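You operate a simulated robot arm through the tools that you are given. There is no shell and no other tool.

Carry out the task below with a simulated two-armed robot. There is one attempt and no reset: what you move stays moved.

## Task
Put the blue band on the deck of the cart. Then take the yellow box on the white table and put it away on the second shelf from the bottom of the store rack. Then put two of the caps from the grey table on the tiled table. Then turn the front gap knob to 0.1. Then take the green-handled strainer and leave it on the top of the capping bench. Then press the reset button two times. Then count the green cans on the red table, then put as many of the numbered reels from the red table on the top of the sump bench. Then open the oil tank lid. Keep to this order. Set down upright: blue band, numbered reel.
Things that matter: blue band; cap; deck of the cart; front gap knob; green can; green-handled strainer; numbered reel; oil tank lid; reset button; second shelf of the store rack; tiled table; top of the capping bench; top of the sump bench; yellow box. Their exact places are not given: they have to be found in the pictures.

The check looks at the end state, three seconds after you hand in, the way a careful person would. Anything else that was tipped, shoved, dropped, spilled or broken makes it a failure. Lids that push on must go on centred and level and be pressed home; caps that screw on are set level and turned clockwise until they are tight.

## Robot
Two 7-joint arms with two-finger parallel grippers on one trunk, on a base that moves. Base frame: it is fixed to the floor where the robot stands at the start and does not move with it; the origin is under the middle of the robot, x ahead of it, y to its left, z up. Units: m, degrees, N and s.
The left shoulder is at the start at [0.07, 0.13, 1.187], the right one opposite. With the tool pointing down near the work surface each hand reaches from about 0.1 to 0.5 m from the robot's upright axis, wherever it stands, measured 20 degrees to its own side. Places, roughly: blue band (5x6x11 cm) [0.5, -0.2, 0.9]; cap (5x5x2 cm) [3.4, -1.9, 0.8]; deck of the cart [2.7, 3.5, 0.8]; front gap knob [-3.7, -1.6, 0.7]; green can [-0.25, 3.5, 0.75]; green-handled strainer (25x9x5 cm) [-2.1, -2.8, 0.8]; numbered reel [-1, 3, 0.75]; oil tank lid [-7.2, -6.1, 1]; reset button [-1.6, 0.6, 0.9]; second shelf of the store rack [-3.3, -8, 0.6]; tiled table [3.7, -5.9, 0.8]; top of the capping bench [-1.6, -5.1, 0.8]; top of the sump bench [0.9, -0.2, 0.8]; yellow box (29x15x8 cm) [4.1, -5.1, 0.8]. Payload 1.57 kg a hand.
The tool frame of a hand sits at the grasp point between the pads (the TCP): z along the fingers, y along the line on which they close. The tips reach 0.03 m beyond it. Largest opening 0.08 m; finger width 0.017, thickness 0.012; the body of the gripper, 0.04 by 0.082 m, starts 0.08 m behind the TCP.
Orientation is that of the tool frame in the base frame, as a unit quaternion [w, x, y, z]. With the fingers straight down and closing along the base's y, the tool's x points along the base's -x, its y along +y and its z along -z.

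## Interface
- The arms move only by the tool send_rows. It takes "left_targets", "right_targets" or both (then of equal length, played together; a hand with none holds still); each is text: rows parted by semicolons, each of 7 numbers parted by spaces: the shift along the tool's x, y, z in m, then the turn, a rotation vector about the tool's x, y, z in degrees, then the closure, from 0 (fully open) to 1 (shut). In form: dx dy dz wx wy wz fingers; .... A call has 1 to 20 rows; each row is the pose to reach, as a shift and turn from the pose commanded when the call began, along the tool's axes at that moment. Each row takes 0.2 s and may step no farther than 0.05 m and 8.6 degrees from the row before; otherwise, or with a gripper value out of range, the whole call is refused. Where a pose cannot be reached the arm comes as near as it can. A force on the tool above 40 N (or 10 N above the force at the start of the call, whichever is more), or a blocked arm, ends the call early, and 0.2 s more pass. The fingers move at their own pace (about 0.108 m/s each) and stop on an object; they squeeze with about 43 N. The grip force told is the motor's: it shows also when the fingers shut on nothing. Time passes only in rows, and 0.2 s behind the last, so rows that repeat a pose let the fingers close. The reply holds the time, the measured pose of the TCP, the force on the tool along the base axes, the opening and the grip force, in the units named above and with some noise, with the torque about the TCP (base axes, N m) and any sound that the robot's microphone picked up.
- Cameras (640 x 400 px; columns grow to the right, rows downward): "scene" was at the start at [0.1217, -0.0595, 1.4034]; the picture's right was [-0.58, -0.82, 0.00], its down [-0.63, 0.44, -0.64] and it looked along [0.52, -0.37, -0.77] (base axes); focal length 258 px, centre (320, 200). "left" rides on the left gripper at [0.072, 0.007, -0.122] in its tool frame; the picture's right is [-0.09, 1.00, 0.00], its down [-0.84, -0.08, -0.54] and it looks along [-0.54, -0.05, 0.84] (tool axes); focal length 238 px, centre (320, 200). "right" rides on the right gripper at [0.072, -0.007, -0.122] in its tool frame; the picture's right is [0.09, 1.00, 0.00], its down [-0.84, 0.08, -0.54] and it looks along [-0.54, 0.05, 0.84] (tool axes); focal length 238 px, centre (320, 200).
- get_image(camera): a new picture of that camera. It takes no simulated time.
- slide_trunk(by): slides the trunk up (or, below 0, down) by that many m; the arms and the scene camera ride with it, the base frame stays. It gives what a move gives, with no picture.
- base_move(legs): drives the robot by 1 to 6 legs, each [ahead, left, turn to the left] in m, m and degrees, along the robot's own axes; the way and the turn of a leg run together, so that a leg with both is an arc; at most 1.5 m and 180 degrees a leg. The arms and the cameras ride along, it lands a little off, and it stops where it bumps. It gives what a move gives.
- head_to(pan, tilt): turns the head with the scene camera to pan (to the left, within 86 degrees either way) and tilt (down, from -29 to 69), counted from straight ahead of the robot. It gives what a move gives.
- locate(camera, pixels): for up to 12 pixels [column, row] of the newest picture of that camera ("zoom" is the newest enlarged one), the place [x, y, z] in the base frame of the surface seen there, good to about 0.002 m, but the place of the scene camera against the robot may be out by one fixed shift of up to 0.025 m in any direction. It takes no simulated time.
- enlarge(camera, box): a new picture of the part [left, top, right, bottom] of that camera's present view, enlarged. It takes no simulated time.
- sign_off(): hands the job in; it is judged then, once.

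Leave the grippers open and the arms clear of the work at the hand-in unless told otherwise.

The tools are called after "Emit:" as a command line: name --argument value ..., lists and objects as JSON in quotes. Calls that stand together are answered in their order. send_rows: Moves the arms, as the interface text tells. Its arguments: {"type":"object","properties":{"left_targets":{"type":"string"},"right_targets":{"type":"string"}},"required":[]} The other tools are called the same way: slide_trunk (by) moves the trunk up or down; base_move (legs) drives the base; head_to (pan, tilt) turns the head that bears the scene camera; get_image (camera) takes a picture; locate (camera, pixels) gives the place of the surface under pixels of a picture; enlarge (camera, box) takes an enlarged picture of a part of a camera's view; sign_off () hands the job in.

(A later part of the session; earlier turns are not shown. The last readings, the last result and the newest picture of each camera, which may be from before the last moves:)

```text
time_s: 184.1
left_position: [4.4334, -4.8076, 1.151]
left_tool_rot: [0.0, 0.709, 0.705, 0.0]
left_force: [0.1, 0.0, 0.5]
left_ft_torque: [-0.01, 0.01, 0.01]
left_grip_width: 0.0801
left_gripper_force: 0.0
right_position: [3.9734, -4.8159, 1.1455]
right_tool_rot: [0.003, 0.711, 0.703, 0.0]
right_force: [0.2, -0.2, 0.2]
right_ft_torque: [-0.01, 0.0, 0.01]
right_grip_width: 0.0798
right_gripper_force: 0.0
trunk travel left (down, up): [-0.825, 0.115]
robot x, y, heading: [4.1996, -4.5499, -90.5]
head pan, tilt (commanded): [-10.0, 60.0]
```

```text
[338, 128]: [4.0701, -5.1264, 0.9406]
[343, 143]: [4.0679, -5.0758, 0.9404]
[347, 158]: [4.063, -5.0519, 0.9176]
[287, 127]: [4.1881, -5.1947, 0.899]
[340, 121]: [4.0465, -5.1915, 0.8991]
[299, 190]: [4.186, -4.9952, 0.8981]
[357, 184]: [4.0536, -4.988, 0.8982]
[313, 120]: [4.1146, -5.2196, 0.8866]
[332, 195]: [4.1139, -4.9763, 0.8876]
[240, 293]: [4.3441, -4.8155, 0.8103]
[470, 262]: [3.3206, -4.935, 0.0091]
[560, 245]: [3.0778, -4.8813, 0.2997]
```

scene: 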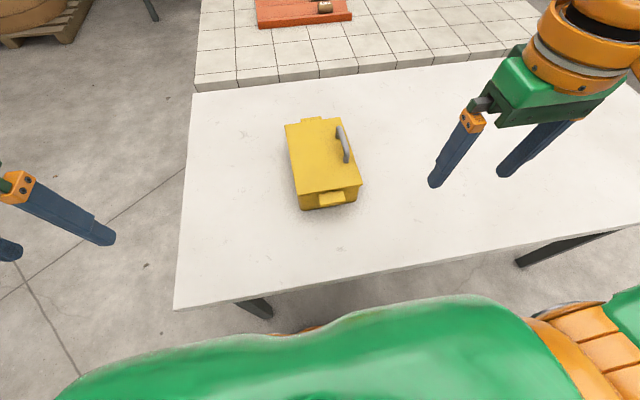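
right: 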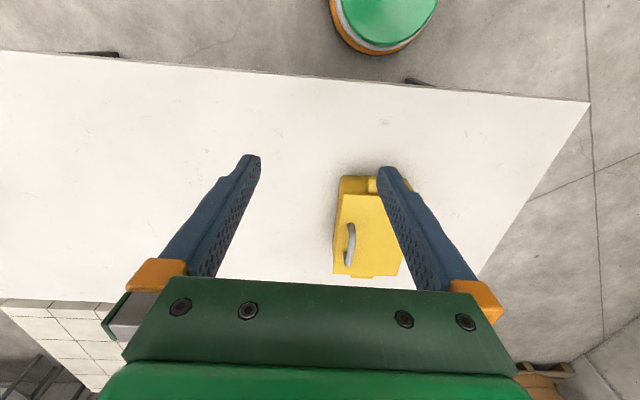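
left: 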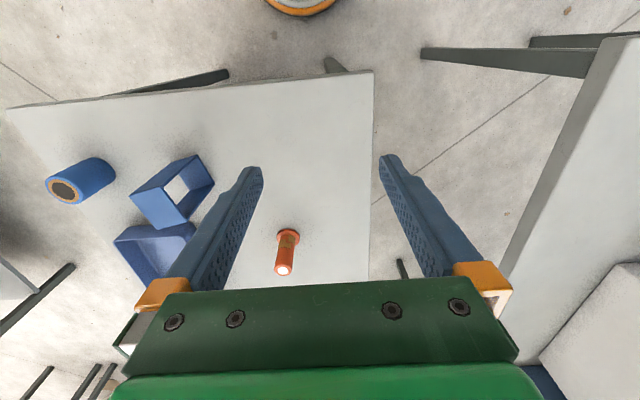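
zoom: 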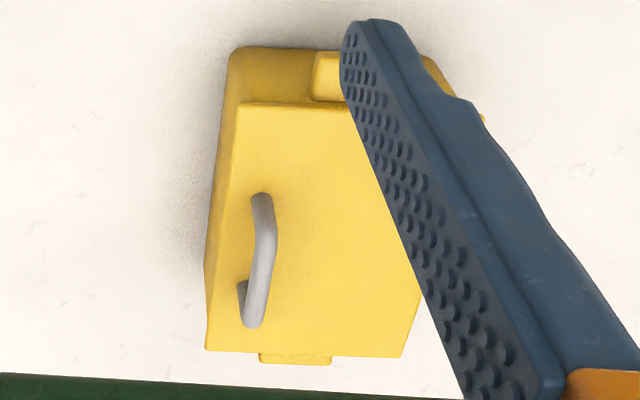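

The handle bar runs along y at x≈4.055, y -5.03…-5.13, top z≈0.930; lid at 0.888. I plan to grip the bar with the gripper pitched forward about 50° (useful later for the shelf). First lower the trunk 0.12, then move above the handle with that pitch.

Emit:
slide_trunk --by -0.12

Emit:
send_rows --right_targets "-0.033 0.0106 0 0 -6.25 0 0; -0.066 0.0212 0 0 -12.5 0 0; -0.1 0.0318 0 0 -18.75 0 0; -0.133 0.0424 0 0 -25 0 0; -0.166 0.053 0 0 -31.25 0 0; -0.2 0.0636 0 0 -37.5 0 0; -0.233 0.0742 0 0 -43.75 0 0; -0.266 0.0847 0 0 -50 0 0; -0.266 0.0847 0 0 -50 0 0"

Emit:
get_image --camera "right"

Emit:
get_image --camera "scene"

```text
time_s: 185.6
left_position: [4.4346, -4.8081, 1.0325]
left_tool_rot: [0.0, 0.709, 0.705, 0.0]
left_force: [0.2, 0.4, -0.7]
left_ft_torque: [0.01, 0.0, -0.01]
left_grip_width: 0.0799
left_gripper_force: 0.0
right_position: [3.9731, -4.8148, 1.0233]
right_tool_rot: [0.003, 0.712, 0.703, 0.0]
right_force: [-0.3, 0.8, -0.6]
right_ft_torque: [0.01, 0.0, -0.01]
right_grip_width: 0.0799
right_gripper_force: 0.1
trunk travel left (down, up): [-0.705, 0.235]
robot x, y, heading: [4.2016, -4.5512, -90.4]
head pan, tilt (commanded): [-10.0, 60.0]
```

```text
time_s: 187.6
left_position: [4.4344, -4.808, 1.0314]
left_tool_rot: [0.001, 0.709, 0.705, 0.0]
left_force: [-0.1, 0.0, 0.2]
left_ft_torque: [0.01, 0.01, 0.01]
left_grip_width: 0.08
left_gripper_force: 0.1
right_position: [4.0542, -5.082, 1.0265]
right_tool_rot: [0.301, 0.645, 0.635, -0.301]
right_force: [0.3, -0.3, 0.8]
right_ft_torque: [0.01, -0.01, -0.02]
right_grip_width: 0.08
right_gripper_force: 0.1
trunk travel left (down, up): [-0.705, 0.235]
robot x, y, heading: [4.2005, -4.5466, -90.3]
head pan, tilt (commanded): [-10.0, 60.0]
```

```text
taken
```

right: 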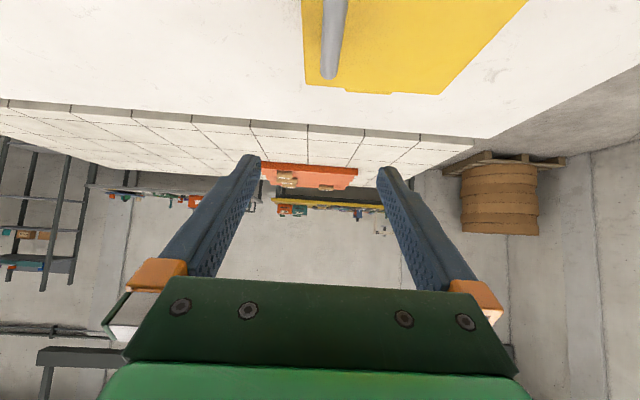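

```text
taken
```

scene: 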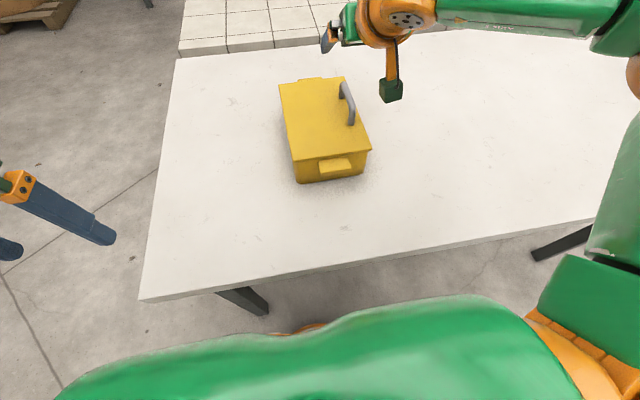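

Reached with the pitch. The bar lies nearly centred (about column 330). I go down 6 cm straight and check again.

Emit:
send_rows --right_targets "0.015 0 0.013 0 0 0 0; 0.031 0 0.026 0 0 0 0; 0.046 0 0.0386 0 0 0 0; 0.046 0 0.0386 0 0 0 0"

Emit:
get_image --camera "right"

Emit:
enlarge --camera "scene" --box '[240, 20, 480, 200]'

```text
time_s: 188.6
left_position: [4.4353, -4.8063, 1.0318]
left_tool_rot: [0.0, 0.709, 0.705, 0.0]
left_force: [0.2, -1.0, 0.1]
left_ft_torque: [-0.05, 0.01, -0.01]
left_grip_width: 0.0799
left_gripper_force: 0.1
right_position: [4.053, -5.0836, 0.966]
right_tool_rot: [0.299, 0.645, 0.636, -0.3]
right_force: [0.8, -0.2, 0.7]
right_ft_torque: [0.0, 0.01, 0.0]
right_grip_width: 0.08
right_gripper_force: 0.1
trunk travel left (down, up): [-0.705, 0.235]
robot x, y, heading: [4.1978, -4.5503, -90.4]
head pan, tilt (commanded): [-10.0, 60.0]
```

```text
taken
```

right: 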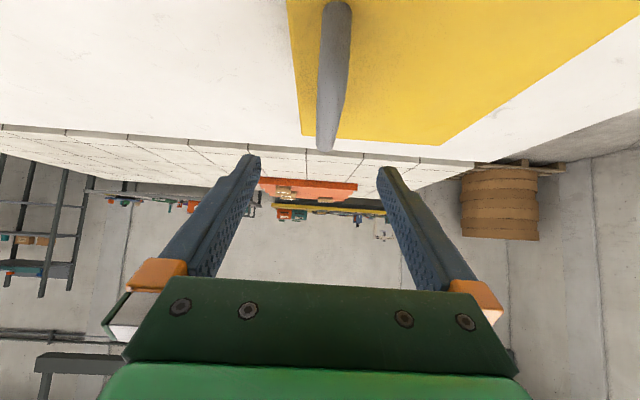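

```text
2.22 times, centred on (360, 110) of scene
```

zoom: 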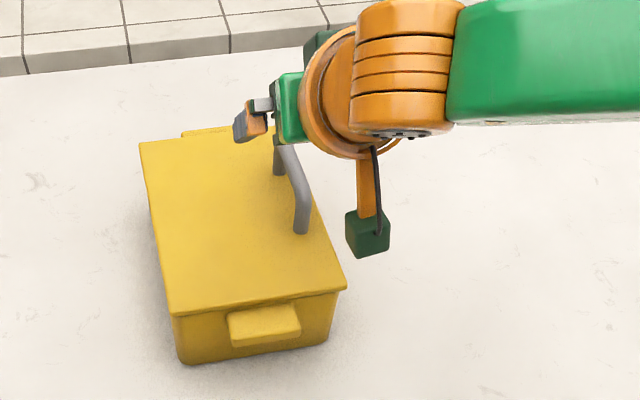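

I check the bar's x with the right camera at (335,60) and (328,130).

Emit:
locate --camera "right" --pixels '[[337, 15], [336, 40], [333, 80], [328, 120], [326, 145], [400, 60], [300, 60]]'

```text
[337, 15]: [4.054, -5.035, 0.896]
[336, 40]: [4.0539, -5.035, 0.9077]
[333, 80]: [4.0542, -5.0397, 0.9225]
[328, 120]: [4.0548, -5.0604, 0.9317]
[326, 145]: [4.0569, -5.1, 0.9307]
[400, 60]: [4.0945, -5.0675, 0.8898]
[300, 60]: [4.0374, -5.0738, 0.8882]
```

The bar is centred (x≈4.055). I go down another 4.3 cm and close on the bar.

Emit:
send_rows --right_targets "0.012 0.001 0.01 0 0 0 0; 0.024 0.002 0.02 0 0 0 0; 0.033 0.002 0.0277 0 0 0 0; 0.033 0.002 0.0277 0 0 0 0; 0.033 0.002 0.0277 0 0 0 0.5; 0.033 0.002 0.0277 0 0 0 1; 0.033 0.002 0.0277 0 0 0 1; 0.033 0.002 0.0277 0 0 0 1; 0.033 0.002 0.0277 0 0 0 1"

Emit:
get_image --camera "right"

```text
time_s: 190.6
left_position: [4.4354, -4.807, 1.0321]
left_tool_rot: [-0.001, 0.708, 0.706, 0.0]
left_force: [-0.4, 0.3, 0.4]
left_ft_torque: [-0.01, 0.0, 0.02]
left_grip_width: 0.0799
left_gripper_force: 0.2
right_position: [4.055, -5.0828, 0.9227]
right_tool_rot: [0.3, 0.645, 0.636, -0.301]
right_force: [0.5, 0.8, -0.3]
right_ft_torque: [0.03, 0.0, 0.22]
right_grip_width: 0.0136
right_gripper_force: 29.9
trunk travel left (down, up): [-0.705, 0.235]
robot x, y, heading: [4.1949, -4.5518, -90.3]
head pan, tilt (commanded): [-10.0, 60.0]
```

```text
taken
```

right: 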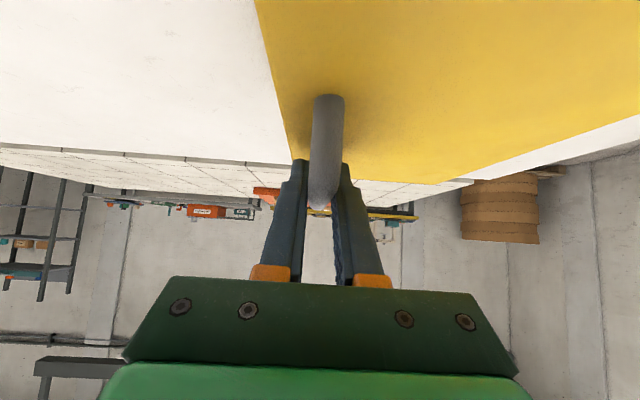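

Gripped on the bar (13.6 mm). I lift by 1 cm and watch the force, torque and tilt.

Emit:
send_rows --right_targets "-0.0038 0 -0.0032 0 0 0 1; -0.0077 0 -0.0064 0 0 0 1; -0.0077 0 -0.0064 0 0 0 1; -0.0077 0 -0.0064 0 0 0 1"

Emit:
enlarge --camera "scene" --box '[240, 20, 480, 200]'

Emit:
get_image --camera "right"

```text
time_s: 191.6
left_position: [4.4344, -4.8075, 1.0314]
left_tool_rot: [0.0, 0.709, 0.705, 0.0]
left_force: [0.3, -0.1, -0.3]
left_ft_torque: [-0.01, -0.03, -0.01]
left_grip_width: 0.0799
left_gripper_force: 0.0
right_position: [4.0563, -5.0828, 0.9335]
right_tool_rot: [0.3, 0.644, 0.636, -0.301]
right_force: [0.2, 0.4, -0.5]
right_ft_torque: [-0.15, 0.12, 0.07]
right_grip_width: 0.0135
right_gripper_force: 30.2
trunk travel left (down, up): [-0.705, 0.235]
robot x, y, heading: [4.1971, -4.5533, -90.3]
head pan, tilt (commanded): [-10.0, 60.0]
```

```text
2.22 times, centred on (360, 110) of scene
```

zoom: 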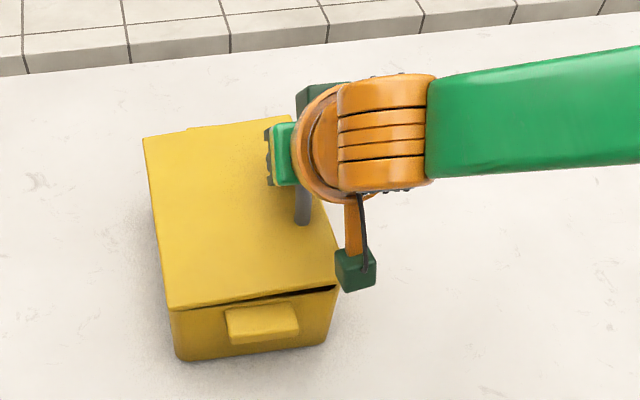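

```text
taken
```

right: 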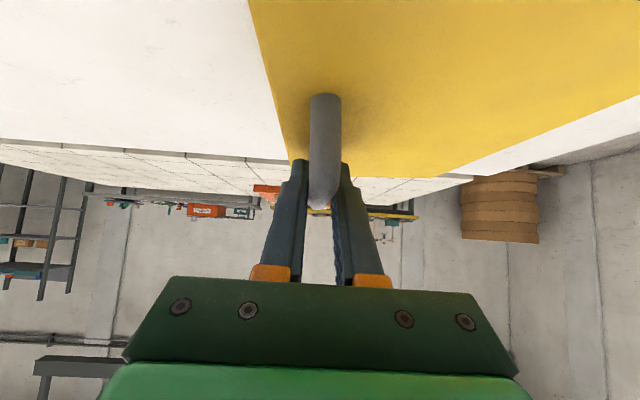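

The lid hinges open — the handle is only the lid's handle. I set it back down, release, and will carry the box by its two end tabs instead.

Emit:
send_rows --right_targets "0.0038 0 0.0032 0 0 0 1; 0.0077 0 0.0064 0 0 0 1; 0.0077 0 0.0064 0 0 0 1; 0.0077 0 0.0064 0 0 0 0.7; 0.0077 0 0.0064 0 0 0 0.3; 0.0077 0 0.0064 0 0 0 0; 0.0077 0 0.0064 0 0 0 0; -0.01 0 -0.01 0 0 0 0; -0.035 0 -0.03 0 0 0 0; -0.06 0 -0.05 0 0 0 0; -0.085 0 -0.07 0 0 0 0"

Emit:
get_image --camera "scene"

Emit:
enlarge --camera "scene" --box '[240, 20, 480, 200]'

```text
time_s: 194.0
left_position: [4.4348, -4.8082, 1.0314]
left_tool_rot: [0.0, 0.709, 0.705, 0.0]
left_force: [-0.6, -0.2, -1.2]
left_ft_torque: [0.0, 0.0, 0.03]
left_grip_width: 0.0801
left_gripper_force: 0.0
right_position: [4.0554, -5.0824, 1.0428]
right_tool_rot: [0.299, 0.645, 0.636, -0.3]
right_force: [-0.7, -0.2, 0.1]
right_ft_torque: [-0.01, 0.03, -0.02]
right_grip_width: 0.0798
right_gripper_force: 0.1
trunk travel left (down, up): [-0.705, 0.235]
robot x, y, heading: [4.1994, -4.5524, -90.4]
head pan, tilt (commanded): [-10.0, 60.0]
```

```text
taken
```

scene: 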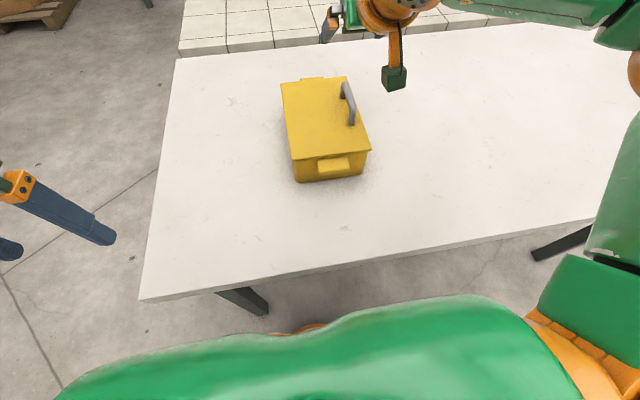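

```text
2.22 times, centred on (360, 110) of scene
```

zoom: 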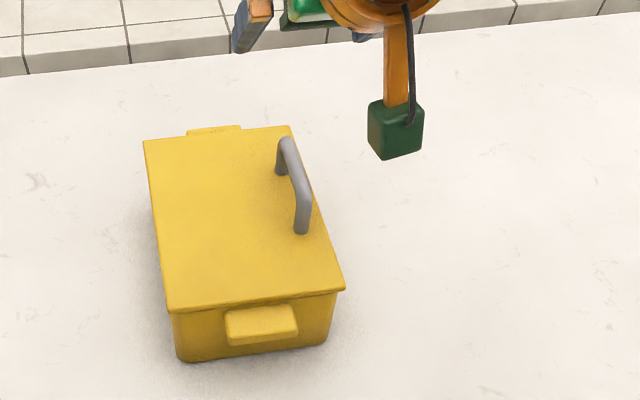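

The lid is closed again and the box undisturbed. Plan: go to the table's east end, face west, and take the two end tabs with both hands, fingers pointing forward, pinching each tab vertically. First I retract the right hand to its travel pose.

Emit:
send_rows --right_targets "0.022 -0.0106 -0.026 0 6.25 0 0; 0.043 -0.021 -0.051 0 12.5 0 0; 0.064 -0.032 -0.077 0 18.75 0 0; 0.086 -0.042 -0.102 0 25 0 0; 0.107 -0.053 -0.128 0 31.25 0 0; 0.129 -0.064 -0.153 0 37.5 0 0; 0.15 -0.074 -0.179 0 43.75 0 0; 0.1716 -0.085 -0.2045 0 50 0 0; 0.1716 -0.085 -0.2045 0 50 0 0"

Emit:
slide_trunk --by 0.12

Emit:
base_move --legs '[[-0.45, 0, 0]]'

Emit:
head_to --pan 30 --tilt 35

Emit:
get_image --camera "scene"

```text
time_s: 196.0
left_position: [4.4334, -4.8064, 1.0314]
left_tool_rot: [0.001, 0.709, 0.705, 0.0]
left_force: [-0.2, -0.6, -0.9]
left_ft_torque: [0.01, 0.0, -0.01]
left_grip_width: 0.0802
left_gripper_force: 0.1
right_position: [3.9746, -4.8141, 1.0418]
right_tool_rot: [0.003, 0.711, 0.703, 0.001]
right_force: [0.5, 0.5, 0.1]
right_ft_torque: [0.0, -0.02, 0.01]
right_grip_width: 0.08
right_gripper_force: 0.0
trunk travel left (down, up): [-0.705, 0.235]
robot x, y, heading: [4.2, -4.5503, -90.5]
head pan, tilt (commanded): [-10.0, 60.0]
```

```text
time_s: 197.5
left_position: [4.4335, -4.8069, 1.1508]
left_tool_rot: [-0.001, 0.71, 0.705, 0.0]
left_force: [-0.5, 0.4, 0.4]
left_ft_torque: [0.02, -0.01, 0.03]
left_grip_width: 0.0797
left_gripper_force: 0.0
right_position: [3.975, -4.8146, 1.1624]
right_tool_rot: [0.003, 0.711, 0.703, 0.0]
right_force: [-0.6, 0.3, 0.7]
right_ft_torque: [0.0, -0.02, 0.02]
right_grip_width: 0.0799
right_gripper_force: 0.1
trunk travel left (down, up): [-0.825, 0.115]
robot x, y, heading: [4.2017, -4.5475, -90.6]
head pan, tilt (commanded): [-10.0, 60.0]
```

```text
time_s: 200.2
left_position: [4.4374, -4.361, 1.1518]
left_tool_rot: [-0.001, 0.71, 0.704, 0.001]
left_force: [0.7, -0.5, -0.3]
left_ft_torque: [0.01, -0.01, -0.02]
left_grip_width: 0.0798
left_gripper_force: 0.1
right_position: [3.9772, -4.3678, 1.1621]
right_tool_rot: [0.002, 0.712, 0.702, 0.001]
right_force: [-0.1, -0.1, 0.0]
right_ft_torque: [-0.02, -0.01, -0.03]
right_grip_width: 0.08
right_gripper_force: 0.1
trunk travel left (down, up): [-0.825, 0.115]
robot x, y, heading: [4.2044, -4.1023, -90.4]
head pan, tilt (commanded): [-10.0, 60.0]
```

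```text
time_s: 201.3
left_position: [4.4384, -4.3595, 1.1505]
left_tool_rot: [0.0, 0.71, 0.704, 0.0]
left_force: [0.5, 0.5, 0.3]
left_ft_torque: [-0.01, 0.01, -0.01]
left_grip_width: 0.0801
left_gripper_force: 0.1
right_position: [3.9777, -4.3655, 1.1631]
right_tool_rot: [0.003, 0.712, 0.702, 0.001]
right_force: [-0.4, 0.2, 0.0]
right_ft_torque: [0.05, 0.02, 0.0]
right_grip_width: 0.0804
right_gripper_force: 0.1
trunk travel left (down, up): [-0.825, 0.115]
robot x, y, heading: [4.2052, -4.1048, -90.8]
head pan, tilt (commanded): [30.0, 35.0]
```

```text
taken
```

scene: 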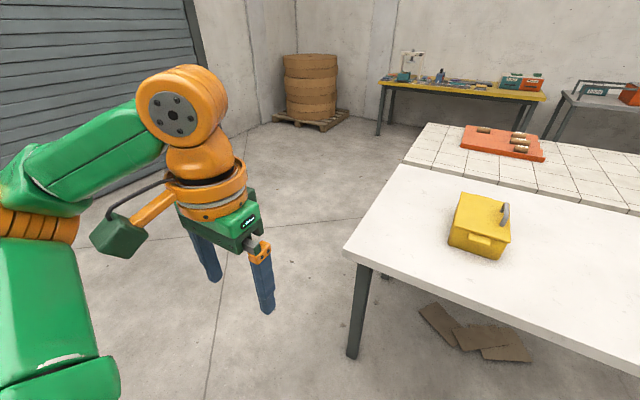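

The east side is open floor. I strafe left to x≈5.1, drive ahead to y≈-5.08, and turn right to face west.

Emit:
base_move --legs '[[0, 0.9, 0.5], [0.97, 0, 0], [0, 0, -90]]'

Emit:
head_to --pan 0 --tilt 40

Emit:
get_image --camera "scene"

Emit:
enlarge --camera "scene" --box '[220, 100, 420, 225]'

```text
time_s: 214.6
left_position: [4.8757, -5.3287, 1.1515]
left_tool_rot: [0.0, 1.0, 0.012, 0.0]
left_force: [0.4, 0.4, 0.1]
left_ft_torque: [0.0, 0.04, 0.0]
left_grip_width: 0.0799
left_gripper_force: 0.0
right_position: [4.8549, -4.8695, 1.1623]
right_tool_rot: [0.003, 1.0, 0.009, -0.002]
right_force: [-0.2, 0.5, 0.4]
right_ft_torque: [0.01, -0.03, 0.02]
right_grip_width: 0.0799
right_gripper_force: 0.0
trunk travel left (down, up): [-0.825, 0.115]
robot x, y, heading: [5.1257, -5.0863, -178.6]
head pan, tilt (commanded): [30.0, 35.0]
```

```text
time_s: 215.6
left_position: [4.8761, -5.3283, 1.1514]
left_tool_rot: [0.001, 1.0, 0.012, 0.0]
left_force: [-0.1, 0.5, -0.2]
left_ft_torque: [0.0, -0.02, -0.01]
left_grip_width: 0.08
left_gripper_force: 0.1
right_position: [4.8546, -4.8685, 1.162]
right_tool_rot: [0.003, 1.0, 0.009, -0.002]
right_force: [1.0, 0.8, -0.1]
right_ft_torque: [-0.01, 0.0, -0.02]
right_grip_width: 0.0803
right_gripper_force: 0.0
trunk travel left (down, up): [-0.825, 0.115]
robot x, y, heading: [5.125, -5.0862, -178.5]
head pan, tilt (commanded): [0.0, 40.0]
```

```text
taken
```

scene: 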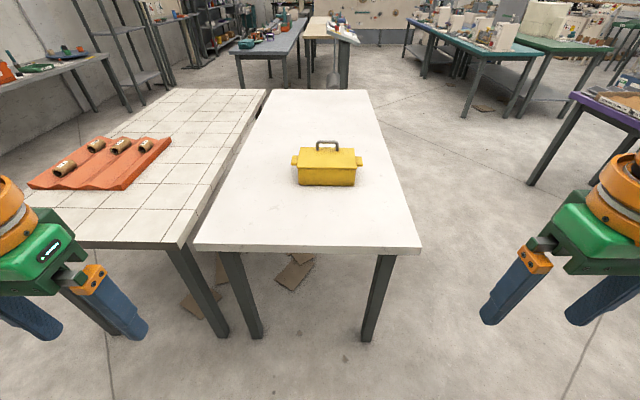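

```text
3.20 times, centred on (320, 162) of scene
```

zoom: 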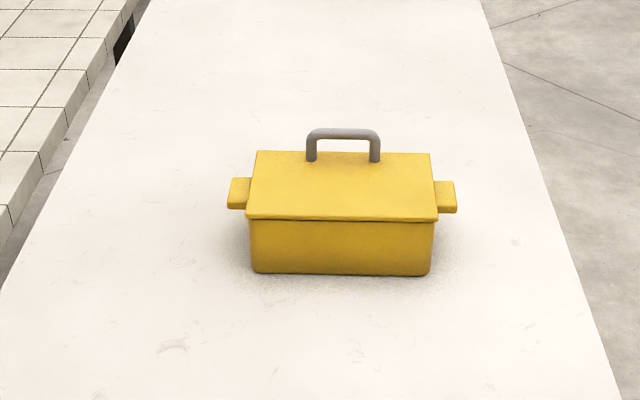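

From here the tabs stick out left and right of the box, just under the lid. I measure tabs, table edge and the box in the zoom.

Emit:
locate --camera "zoom" --pixels '[[232, 182], [246, 182], [231, 197], [246, 198], [238, 206], [452, 185], [437, 184], [454, 200], [439, 203], [447, 209], [250, 217], [435, 219]]'

Emit:
locate --camera "scene" --pixels '[[200, 245], [310, 248], [415, 248], [241, 310], [372, 310], [175, 243], [330, 170], [263, 120]]'

```text
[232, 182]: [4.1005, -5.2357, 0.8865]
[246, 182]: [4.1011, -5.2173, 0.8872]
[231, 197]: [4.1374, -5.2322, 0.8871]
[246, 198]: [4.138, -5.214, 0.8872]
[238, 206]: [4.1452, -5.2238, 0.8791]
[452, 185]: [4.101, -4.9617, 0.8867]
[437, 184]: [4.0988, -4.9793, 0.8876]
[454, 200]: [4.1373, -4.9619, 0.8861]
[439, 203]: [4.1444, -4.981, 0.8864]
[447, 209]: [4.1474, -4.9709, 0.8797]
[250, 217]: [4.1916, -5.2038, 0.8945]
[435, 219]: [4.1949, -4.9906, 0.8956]
```

```text
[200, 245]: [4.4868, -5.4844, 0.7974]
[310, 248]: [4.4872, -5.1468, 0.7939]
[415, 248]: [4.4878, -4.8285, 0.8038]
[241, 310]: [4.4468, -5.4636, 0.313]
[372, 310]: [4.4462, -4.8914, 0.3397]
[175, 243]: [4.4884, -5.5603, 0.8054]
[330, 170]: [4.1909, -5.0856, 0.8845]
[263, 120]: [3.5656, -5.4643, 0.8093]
```

True tab centres (scene shift removed): right tab y≈-4.957, left tab y≈-5.213, x≈4.09–4.14, z≈0.87; table edge x≈4.478. Here in free space I turn both hands so that the fingers point forward and close vertically, cameras outward.

Emit:
send_rows --right_targets "-0.012 0 0.006 4.62 -4.62 -4.62 0; -0.024 0 0.012 9.24 -9.24 -9.24 0; -0.036 0 0.018 13.86 -13.86 -13.86 0; -0.048 0 0.024 18.47 -18.47 -18.47 0; -0.06 0 0.03 23.09 -23.09 -23.09 0; -0.072 0 0.036 27.71 -27.71 -27.71 0; -0.084 0 0.042 32.33 -32.33 -32.33 0; -0.096 0 0.048 36.95 -36.95 -36.95 0; -0.108 0 0.054 41.57 -41.57 -41.57 0; -0.12 0 0.06 46.19 -46.19 -46.19 0; -0.132 0 0.066 50.81 -50.81 -50.81 0; -0.144 0 0.072 55.43 -55.43 -55.43 0; -0.156 0 0.078 60.04 -60.04 -60.04 0; -0.168 0 0.084 64.66 -64.66 -64.66 0; -0.18 0 0.09 69.28 -69.28 -69.28 0; -0.18 0 0.09 69.28 -69.28 -69.28 0" --left_targets "-0.013 0 0.006 -4.62 -4.62 4.62 0; -0.027 0 0.012 -9.24 -9.24 9.24 0; -0.04 0 0.018 -13.86 -13.86 13.86 0; -0.053 0 0.024 -18.47 -18.47 18.47 0; -0.067 0 0.03 -23.09 -23.09 23.09 0; -0.08 0 0.036 -27.71 -27.71 27.71 0; -0.093 0 0.042 -32.33 -32.33 32.33 0; -0.107 0 0.048 -36.95 -36.95 36.95 0; -0.12 0 0.054 -41.57 -41.57 41.57 0; -0.133 0 0.06 -46.19 -46.19 46.19 0; -0.147 0 0.066 -50.81 -50.81 50.81 0; -0.16 0 0.072 -55.43 -55.43 55.43 0; -0.173 0 0.078 -60.04 -60.04 60.04 0; -0.187 0 0.084 -64.66 -64.66 64.66 0; -0.2 0 0.09 -69.28 -69.28 69.28 0; -0.2 0 0.09 -69.28 -69.28 69.28 0"

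Emit:
get_image --camera "scene"

Emit:
get_image --camera "right"

Emit:
get_image --camera "left"

```text
time_s: 219.0
left_position: [4.6773, -5.3318, 1.0617]
left_tool_rot: [0.507, 0.505, -0.495, -0.494]
left_force: [0.0, -0.3, 0.0]
left_ft_torque: [0.04, 0.01, -0.02]
left_grip_width: 0.0797
left_gripper_force: 0.1
left hand out of reach, approached as far as the arm can: row 7, 8, 9, 10, 11, 12
right_position: [4.6823, -4.8672, 1.1081]
right_tool_rot: [-0.431, 0.675, 0.411, -0.435]
right_force: [-0.2, 0.2, 0.5]
right_ft_torque: [-0.03, 0.0, -0.01]
right_grip_width: 0.0799
right_gripper_force: 0.1
right hand out of reach, approached as far as the arm can: row 8, 9, 10, 11, 12, 13, 14, 15, 16
trunk travel left (down, up): [-0.825, 0.115]
robot x, y, heading: [5.124, -5.0851, -178.7]
head pan, tilt (commanded): [0.0, 40.0]
```

```text
taken
```

scene: 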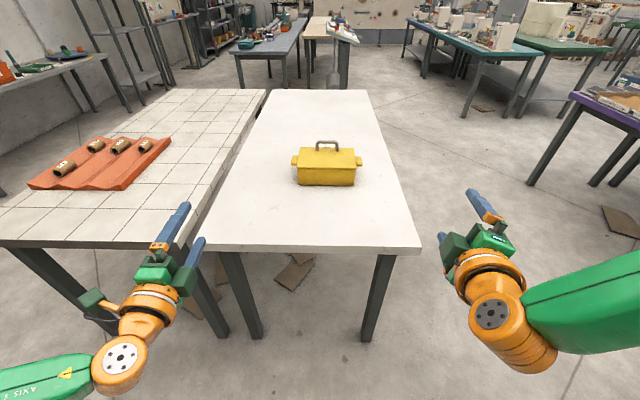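

```text
taken
```

right: 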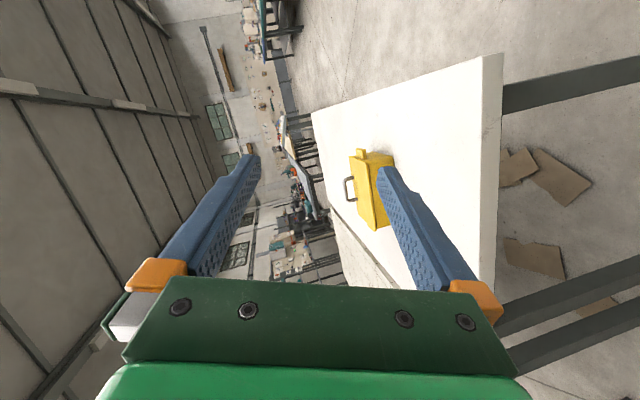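

```text
taken
```

left: 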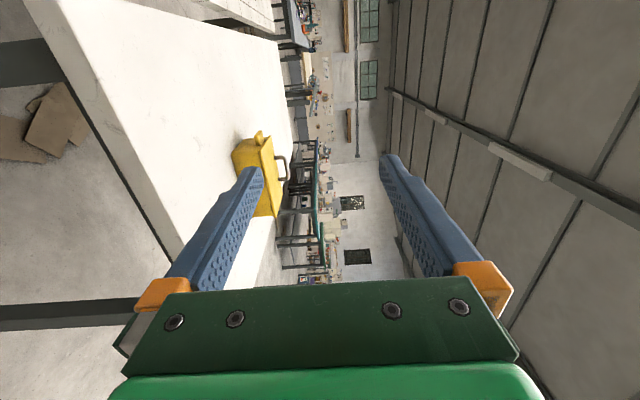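

The left hand reached the forward pose; the right stopped about 25° short. I continue the right hand's turn while shifting it outward and lower.

Emit:
send_rows --right_targets "0.012 0.009 0.005 3.2 -3.8 -3.9 0; 0.025 0.018 0.011 6.4 -7.6 -7.8 0; 0.037 0.026 0.016 9.6 -11.3 -11.7 0; 0.049 0.035 0.0215 12.8 -15.1 -15.6 0; 0.049 0.035 0.0215 12.8 -15.1 -15.6 0; 0.049 0.035 0.0215 12.8 -15.1 -15.6 0"

Emit:
get_image --camera "scene"

```text
time_s: 220.4
left_position: [4.6775, -5.3319, 1.0633]
left_tool_rot: [0.506, 0.506, -0.494, -0.493]
left_force: [-0.1, 0.2, 0.3]
left_ft_torque: [0.02, 0.0, 0.01]
left_grip_width: 0.0799
left_gripper_force: 0.1
right_position: [4.6792, -4.8701, 1.1386]
right_tool_rot: [-0.492, 0.635, 0.392, -0.448]
right_force: [-0.2, 0.6, -0.4]
right_ft_torque: [0.03, 0.0, -0.02]
right_grip_width: 0.0801
right_gripper_force: 0.2
right hand out of reach, approached as far as the arm can: row 1, 2, 3, 4, 5, 6
trunk travel left (down, up): [-0.825, 0.115]
robot x, y, heading: [5.1274, -5.0863, -178.8]
head pan, tilt (commanded): [0.0, 40.0]
```

```text
taken
```

scene: 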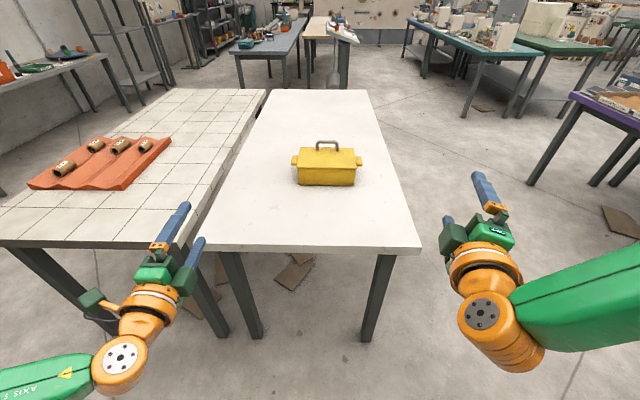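

The right arm is stuck in this configuration. I first roll it back (fingers forward, closing sideways), then try the roll again from a fully pitched pose.

Emit:
send_rows --right_targets "0 0 0 0 0 8.2 0; 0 0 0 0 0 16.4 0; 0 0 0 0 0 24.6 0; 0 0 0 0 0 32.8 0; 0 0 0 0 0 41 0; 0 0 0 0 0 49.2 0; 0 0 0 0 0 57.4 0; 0 0 0 0 0 65.6 0; 0 0 0 0 0 73.8 0; 0 0 0 0 0 82 0; 0 0 0 0 0 90 0; 0 0 0 0 0 90 0"

```text
time_s: 223.0
left_position: [4.6771, -5.3317, 1.0624]
left_tool_rot: [0.506, 0.507, -0.494, -0.494]
left_force: [0.2, -0.2, 0.3]
left_ft_torque: [0.0, 0.0, 0.0]
left_grip_width: 0.0799
left_gripper_force: 0.1
right_position: [4.6792, -4.8697, 1.1375]
right_tool_rot: [-0.03, 0.726, -0.174, -0.664]
right_force: [-0.3, 0.5, 0.7]
right_ft_torque: [0.0, 0.01, 0.01]
right_grip_width: 0.0799
right_gripper_force: 0.1
trunk travel left (down, up): [-0.825, 0.115]
robot x, y, heading: [5.1268, -5.088, -179.0]
head pan, tilt (commanded): [0.0, 40.0]
```

Rolled back fine. Now I bring the right hand exactly to "fingers forward, closing sideways", a bit lower.

Emit:
send_rows --right_targets "0.02 -0.004 0.002 -4.2 -1.3 -3 0; 0.039 -0.007 0.004 -8.4 -2.6 -6 0; 0.058 -0.011 0.007 -12.6 -3.8 -8.9 0; 0.078 -0.015 0.009 -16.8 -5.1 -11.9 0; 0.078 -0.015 0.009 -16.8 -5.1 -11.9 0"

```text
time_s: 224.2
left_position: [4.6773, -5.3312, 1.0621]
left_tool_rot: [0.506, 0.506, -0.494, -0.494]
left_force: [0.1, 0.0, -0.3]
left_ft_torque: [-0.01, 0.02, -0.02]
left_grip_width: 0.0802
left_gripper_force: 0.0
right_position: [4.6738, -4.8801, 1.1684]
right_tool_rot: [-0.029, 0.722, -0.127, -0.68]
right_force: [0.3, 0.0, 0.2]
right_ft_torque: [0.0, 0.0, -0.01]
right_grip_width: 0.0802
right_gripper_force: 0.1
right hand out of reach, approached as far as the arm can: row 1, 2, 3, 4, 5
trunk travel left (down, up): [-0.825, 0.115]
robot x, y, heading: [5.1248, -5.0877, -178.8]
head pan, tilt (commanded): [0.0, 40.0]
```

It wants to be higher/farther for that orientation. I try extending the right hand forward 0.12 while finishing the turn.

Emit:
send_rows --right_targets "0 0 0.03 -4 -1 -2.5 0; 0 0 0.06 -8 -2 -5 0; 0 0 0.09 -11 -3 -7 0; 0 0 0.12 -13 -4 -9 0; 0 0 0.12 -13 -4 -9 0"

Emit:
get_image --camera "scene"

```text
time_s: 225.4
left_position: [4.6756, -5.3293, 1.0628]
left_tool_rot: [0.507, 0.504, -0.495, -0.493]
left_force: [0.0, 0.5, -0.6]
left_ft_torque: [0.01, 0.0, 0.03]
left_grip_width: 0.0801
left_gripper_force: 0.0
right_position: [4.5598, -4.8412, 1.2465]
right_tool_rot: [-0.004, 0.708, 0.01, -0.706]
right_force: [-0.4, 0.0, 0.0]
right_ft_torque: [-0.02, 0.01, 0.02]
right_grip_width: 0.08
right_gripper_force: 0.1
right hand out of reach, approached as far as the arm can: row 1, 2, 3, 4, 5
trunk travel left (down, up): [-0.825, 0.115]
robot x, y, heading: [5.1268, -5.0879, -178.7]
head pan, tilt (commanded): [0.0, 40.0]
```

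```text
taken
```

scene: 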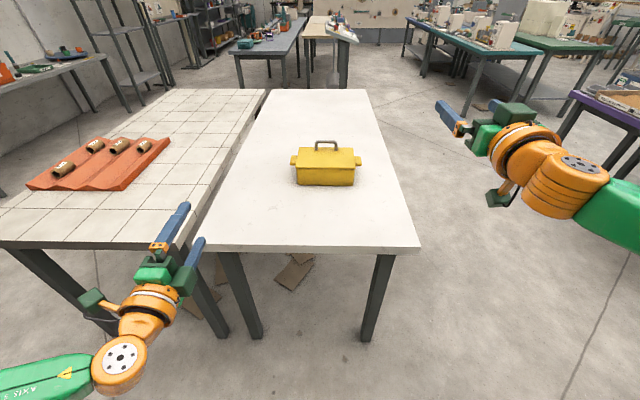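

Now the right hand points forward exactly, at (4.56,-4.84,1.25). I roll it -90° about its axis so that it closes vertically.

Emit:
send_rows --right_targets "0 0 0 0 0 -8.2 0; 0 0 0 0 0 -16.4 0; 0 0 0 0 0 -24.6 0; 0 0 0 0 0 -32.8 0; 0 0 0 0 0 -41 0; 0 0 0 0 0 -49.2 0; 0 0 0 0 0 -57.4 0; 0 0 0 0 0 -65.6 0; 0 0 0 0 0 -73.8 0; 0 0 0 0 0 -82 0; 0 0 0 0 0 -90 0; 0 0 0 0 0 -90 0"

Emit:
get_image --camera "scene"

```text
time_s: 228.0
left_position: [4.6762, -5.3309, 1.0638]
left_tool_rot: [0.506, 0.506, -0.494, -0.494]
left_force: [0.4, -0.9, -1.2]
left_ft_torque: [-0.01, -0.02, -0.01]
left_grip_width: 0.08
left_gripper_force: 0.0
right_position: [4.5645, -4.8184, 1.2649]
right_tool_rot: [0.49, -0.507, -0.491, 0.512]
right_force: [-0.2, 0.2, -1.0]
right_ft_torque: [0.03, -0.02, -0.01]
right_grip_width: 0.0799
right_gripper_force: 0.1
right hand out of reach, approached as far as the arm can: row 10, 11, 12
trunk travel left (down, up): [-0.825, 0.115]
robot x, y, heading: [5.1252, -5.0845, -179.0]
head pan, tilt (commanded): [0.0, 40.0]
```

```text
taken
```

scene: 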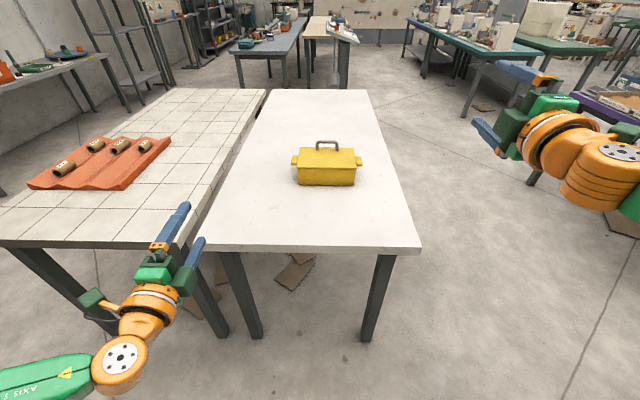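

The right hand now closes vertically, too. I test moving it inward by 0.13 m (toward the tab's lateral position).

Emit:
send_rows --right_targets "-0.03 0 0 0 0 0 0; -0.06 0 0 0 0 0 0; -0.09 0 0 0 0 0 0; -0.13 0 0 0 0 0 0; -0.13 0 0 0 0 0 0"

```text
time_s: 229.2
left_position: [4.6764, -5.3319, 1.0629]
left_tool_rot: [0.507, 0.506, -0.494, -0.493]
left_force: [0.2, 0.5, -0.6]
left_ft_torque: [-0.01, -0.01, 0.03]
left_grip_width: 0.0803
left_gripper_force: 0.0
right_position: [4.5659, -4.9459, 1.2691]
right_tool_rot: [0.49, -0.508, -0.49, 0.512]
right_force: [-0.4, 0.9, 0.5]
right_ft_torque: [0.02, -0.02, 0.01]
right_grip_width: 0.08
right_gripper_force: 0.0
trunk travel left (down, up): [-0.825, 0.115]
robot x, y, heading: [5.1244, -5.0861, -178.8]
head pan, tilt (commanded): [0.0, 40.0]
```

That works: right hand at lateral 0.14, forward 0.56. Now I test how far down it can go from here (0.1 m).

Emit:
send_rows --right_targets "0 0.03 0 0 0 0 0; 0 0.06 0 0 0 0 0; 0 0.09 0 0 0 0 0; 0 0.12 0 0 0 0 0; 0 0.12 0 0 0 0 0" --left_targets "-0.03 0 0 0 0 0 0; -0.06 0 0 0 0 0 0; -0.09 0 0.02 0 0 0 0; -0.11 0 0.04 0 0 0 0; -0.11 0 0.06 0 0 0 0"

Emit:
get_image --camera "scene"

```text
time_s: 230.4
left_position: [4.6144, -5.226, 1.0654]
left_tool_rot: [0.506, 0.506, -0.494, -0.494]
left_force: [-0.3, 0.3, -0.1]
left_ft_torque: [-0.02, 0.03, 0.01]
left_grip_width: 0.0802
left_gripper_force: 0.1
right_position: [4.5753, -4.9519, 1.236]
right_tool_rot: [0.488, -0.509, -0.492, 0.51]
right_force: [0.6, 0.5, -0.6]
right_ft_torque: [0.0, -0.05, 0.0]
right_grip_width: 0.0798
right_gripper_force: 0.1
right hand out of reach, approached as far as the arm can: row 2, 3, 4, 5
trunk travel left (down, up): [-0.825, 0.115]
robot x, y, heading: [5.1259, -5.0897, -178.8]
head pan, tilt (commanded): [0.0, 40.0]
```

```text
taken
```

scene: 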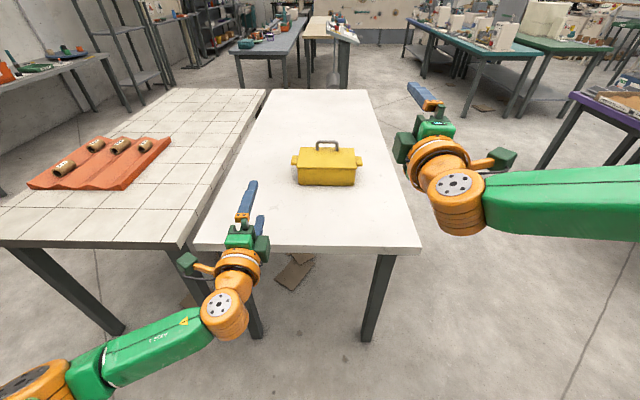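

The right hand is limited to h≈+0.05 above the shoulder. I test whether the left hand can also work at that height (raise 0.17, forward 0.05).

Emit:
send_rows --left_targets "0 0.03 0.01 0 0 0 0; 0 0.06 0.02 0 0 0 0; 0 0.09 0.03 0 0 0 0; 0 0.12 0.04 0 0 0 0; 0 0.15 0.045 0 0 0 0; 0 0.175 0.045 0 0 0 0; 0 0.175 0.045 0 0 0 0"

Emit:
get_image --camera "scene"

```text
time_s: 232.0
left_position: [4.5691, -5.2249, 1.2375]
left_tool_rot: [0.506, 0.506, -0.494, -0.494]
left_force: [-0.1, -0.2, 0.3]
left_ft_torque: [-0.03, -0.01, 0.01]
left_grip_width: 0.08
left_gripper_force: 0.0
right_position: [4.5751, -4.9519, 1.236]
right_tool_rot: [0.489, -0.509, -0.491, 0.51]
right_force: [-0.3, -0.6, 0.1]
right_ft_torque: [-0.02, 0.01, -0.02]
right_grip_width: 0.0802
right_gripper_force: 0.0
trunk travel left (down, up): [-0.825, 0.115]
robot x, y, heading: [5.1289, -5.0851, -178.9]
head pan, tilt (commanded): [0.0, 40.0]
```

```text
taken
```

scene: 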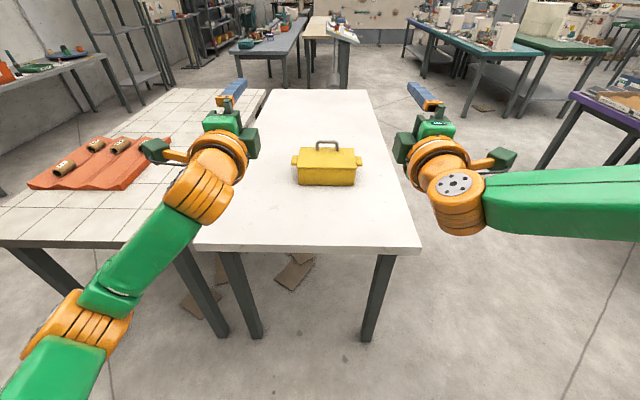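

Both hands are level at 1.237. I check where the arms' elbows are, to see if they clear the tables when the trunk is lowered and I drive in.

Emit:
locate --camera "scene" --pixels '[[80, 330], [40, 340], [120, 320], [60, 385], [200, 190], [150, 260], [455, 185], [460, 230], [560, 190], [620, 230], [498, 160], [148, 152]]'

Emit:
head_to --pan 0 --tilt 65

Emit:
get_image --camera "scene"

```text
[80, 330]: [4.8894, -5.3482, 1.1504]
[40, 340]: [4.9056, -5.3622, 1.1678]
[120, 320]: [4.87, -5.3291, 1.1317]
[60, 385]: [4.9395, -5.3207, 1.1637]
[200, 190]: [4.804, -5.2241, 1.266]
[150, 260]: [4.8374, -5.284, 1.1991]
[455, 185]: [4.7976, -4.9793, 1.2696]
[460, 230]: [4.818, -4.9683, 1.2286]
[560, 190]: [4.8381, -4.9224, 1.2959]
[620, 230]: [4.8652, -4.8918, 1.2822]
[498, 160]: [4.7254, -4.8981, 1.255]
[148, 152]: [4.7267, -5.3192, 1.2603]
```

```text
time_s: 232.8
left_position: [4.5696, -5.2257, 1.2383]
left_tool_rot: [0.506, 0.506, -0.494, -0.493]
left_force: [0.5, 0.2, 0.2]
left_ft_torque: [0.02, 0.03, 0.0]
left_grip_width: 0.08
left_gripper_force: 0.1
right_position: [4.5756, -4.9523, 1.2358]
right_tool_rot: [0.489, -0.51, -0.491, 0.51]
right_force: [-0.3, 0.5, 0.1]
right_ft_torque: [0.01, 0.0, -0.01]
right_grip_width: 0.0799
right_gripper_force: 0.0
trunk travel left (down, up): [-0.825, 0.115]
robot x, y, heading: [5.124, -5.0877, -178.6]
head pan, tilt (commanded): [0.0, 65.0]
```

```text
taken
```

scene: 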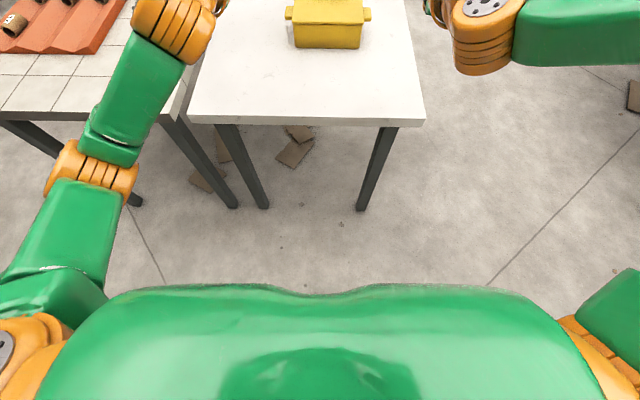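

The left elbow would hit the table if lowered. Both wrists should come in with raised elbows: I swing both tools outward (pointing sideways), lower them, then yaw them forward again. First swing outward.

Emit:
send_rows --right_targets "0.018 0 -0.018 0 8.2 0 0; 0.036 0 -0.036 0 16.4 0 0; 0.054 0 -0.054 0 24.6 0 0; 0.072 0 -0.072 0 32.8 0 0; 0.09 0 -0.09 0 41 0 0; 0.108 0 -0.108 0 49.2 0 0; 0.126 0 -0.126 0 57.4 0 0; 0.144 0 -0.144 0 65.6 0 0; 0.162 0 -0.162 0 73.8 0 0; 0.18 0 -0.18 0 82 0 0; 0.2 0 -0.2 0 90 0 0; 0.2 0 -0.2 0 90 0 0" --left_targets "0.018 0 -0.018 0 8.2 0 0; 0.036 0 -0.036 0 16.4 0 0; 0.054 0 -0.054 0 24.6 0 0; 0.072 0 -0.072 0 32.8 0 0; 0.09 0 -0.09 0 41 0 0; 0.108 0 -0.108 0 49.2 0 0; 0.126 0 -0.126 0 57.4 0 0; 0.144 0 -0.144 0 65.6 0 0; 0.162 0 -0.162 0 73.8 0 0; 0.18 0 -0.18 0 82 0 0; 0.2 0 -0.2 0 90 0 0; 0.2 0 -0.2 0 90 0 0"

Emit:
head_to --pan 0 --tilt 50

Emit:
get_image --camera "scene"

```text
time_s: 235.4
left_position: [4.7725, -5.4206, 1.2362]
left_tool_rot: [0.707, 0.707, 0.008, 0.009]
left_force: [-0.1, -0.9, -0.3]
left_ft_torque: [0.04, 0.01, -0.02]
left_grip_width: 0.0798
left_gripper_force: 0.0
right_position: [4.778, -4.6671, 1.2249]
right_tool_rot: [-0.693, 0.721, 0.0, -0.004]
right_force: [-0.8, -0.6, 0.0]
right_ft_torque: [0.03, -0.07, 0.0]
right_grip_width: 0.0799
right_gripper_force: 0.0
right hand out of reach, approached as far as the arm can: row 5, 6, 7, 8, 9, 10, 11, 12
trunk travel left (down, up): [-0.825, 0.115]
robot x, y, heading: [5.1259, -5.0852, -178.6]
head pan, tilt (commanded): [0.0, 65.0]
```

```text
time_s: 236.2
left_position: [4.7738, -5.4213, 1.2363]
left_tool_rot: [0.707, 0.707, 0.009, 0.009]
left_force: [0.7, -0.1, -0.2]
left_ft_torque: [-0.02, 0.04, -0.02]
left_grip_width: 0.08
left_gripper_force: 0.0
right_position: [4.7786, -4.6668, 1.2268]
right_tool_rot: [-0.692, 0.722, 0.001, -0.004]
right_force: [-0.7, -0.5, 0.7]
right_ft_torque: [0.02, -0.02, -0.02]
right_grip_width: 0.0802
right_gripper_force: 0.0
trunk travel left (down, up): [-0.825, 0.115]
robot x, y, heading: [5.1298, -5.0893, -178.5]
head pan, tilt (commanded): [0.0, 50.0]
```

```text
taken
```

scene: 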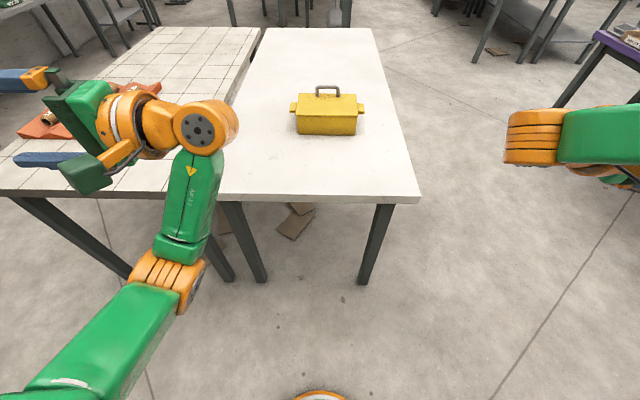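

Both tools point outward. I lower the right hand 0.2 (its y points down) and the left 0.2, and look.

Emit:
send_rows --right_targets "0 0.03 0 0 0 0 0; 0 0.06 0 0 0 0 0; 0 0.09 0 0 0 0 0; 0 0.12 0 0 0 0 0; 0 0.15 0 0 0 0 0; 0 0.18 0 0 0 0 0; 0 0.2 0 0 0 0 0; 0 0.2 0 0 0 0 0" --left_targets "0 -0.03 0 0 0 0 0; 0 -0.06 0 0 0 0 0; 0 -0.09 0 0 0 0 0; 0 -0.12 0 0 0 0 0; 0 -0.15 0 0 0 0 0; 0 -0.18 0 0 0 0 0; 0 -0.2 0 0 0 0 0; 0 -0.2 0 0 0 0 0"

Emit:
get_image --camera "scene"

```text
time_s: 238.0
left_position: [4.7741, -5.419, 1.0361]
left_tool_rot: [0.707, 0.707, 0.008, 0.009]
left_force: [-0.1, -0.5, 0.3]
left_ft_torque: [-0.01, -0.02, -0.02]
left_grip_width: 0.0802
left_gripper_force: 0.1
right_position: [4.7907, -4.6609, 1.0613]
right_tool_rot: [-0.692, 0.722, 0.0, -0.003]
right_force: [0.4, 0.7, 0.2]
right_ft_torque: [-0.03, 0.01, -0.02]
right_grip_width: 0.08
right_gripper_force: 0.1
right hand out of reach, approached as far as the arm can: row 3, 4, 5, 6, 7, 8
trunk travel left (down, up): [-0.825, 0.115]
robot x, y, heading: [5.1259, -5.0876, -178.5]
head pan, tilt (commanded): [0.0, 50.0]
```

```text
taken
```

scene: 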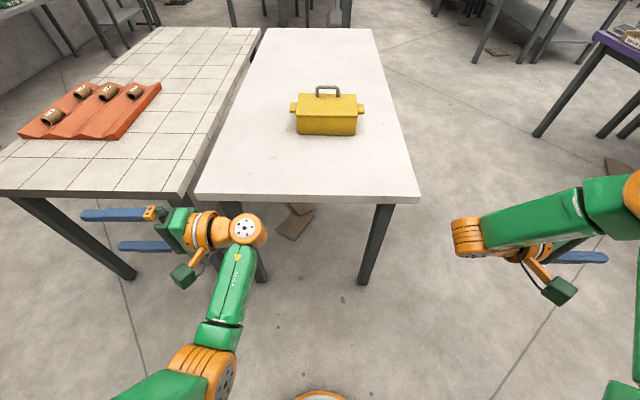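

Now I yaw both tools forward again while bringing the hands in, at this lower height.

Emit:
send_rows --right_targets "-0.02 0 -0.025 0 -8.2 0 0; -0.04 0 -0.05 0 -16.4 0 0; -0.06 0 -0.075 0 -24.6 0 0; -0.08 0 -0.1 0 -32.8 0 0; -0.1 0 -0.125 0 -41 0 0; -0.12 0 -0.15 0 -49.2 0 0; -0.14 0 -0.175 0 -57.4 0 0; -0.16 0 -0.2 0 -65.6 0 0; -0.18 0 -0.225 0 -73.8 0 0; -0.2 0 -0.25 0 -82 0 0; -0.22 0 -0.277 0 -90 0 0; -0.22 0 -0.277 0 -90 0 0" --left_targets "-0.019 0 -0.016 0 -8.2 0 0; -0.038 0 -0.033 0 -16.4 0 0; -0.057 0 -0.049 0 -24.6 0 0; -0.076 0 -0.065 0 -32.8 0 0; -0.095 0 -0.082 0 -41 0 0; -0.115 0 -0.098 0 -49.2 0 0; -0.134 0 -0.115 0 -57.4 0 0; -0.153 0 -0.131 0 -65.6 0 0; -0.172 0 -0.147 0 -73.8 0 0; -0.19 0 -0.164 0 -82 0 0; -0.21 0 -0.18 0 -90 0 0; -0.21 0 -0.18 0 -90 0 0"

Emit:
get_image --camera "scene"

```text
time_s: 240.6
left_position: [4.5579, -5.2464, 1.0363]
left_tool_rot: [0.506, 0.505, -0.494, -0.494]
left_force: [0.4, 0.3, 0.5]
left_ft_torque: [0.02, 0.05, -0.02]
left_grip_width: 0.0801
left_gripper_force: 0.0
right_position: [4.6157, -4.9277, 1.1712]
right_tool_rot: [-0.484, 0.569, 0.47, -0.47]
right_force: [-0.6, 0.3, 0.5]
right_ft_torque: [-0.02, -0.05, 0.01]
right_grip_width: 0.0802
right_gripper_force: 0.2
right hand out of reach, approached as far as the arm can: row 1, 2, 3, 4, 5, 6, 7, 8, 9, 10, 11, 12
trunk travel left (down, up): [-0.825, 0.115]
robot x, y, heading: [5.1253, -5.0884, -178.7]
head pan, tilt (commanded): [0.0, 50.0]
```

```text
taken
```

scene: 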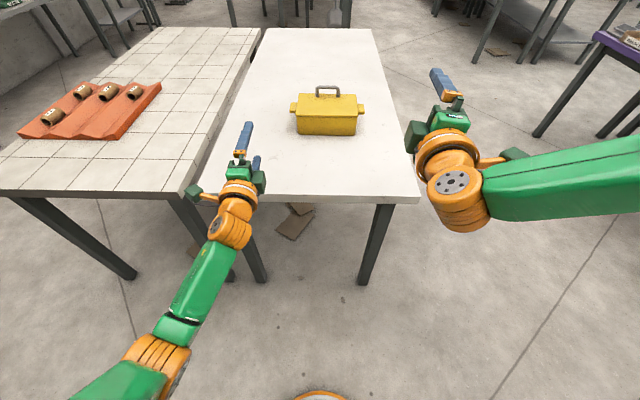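

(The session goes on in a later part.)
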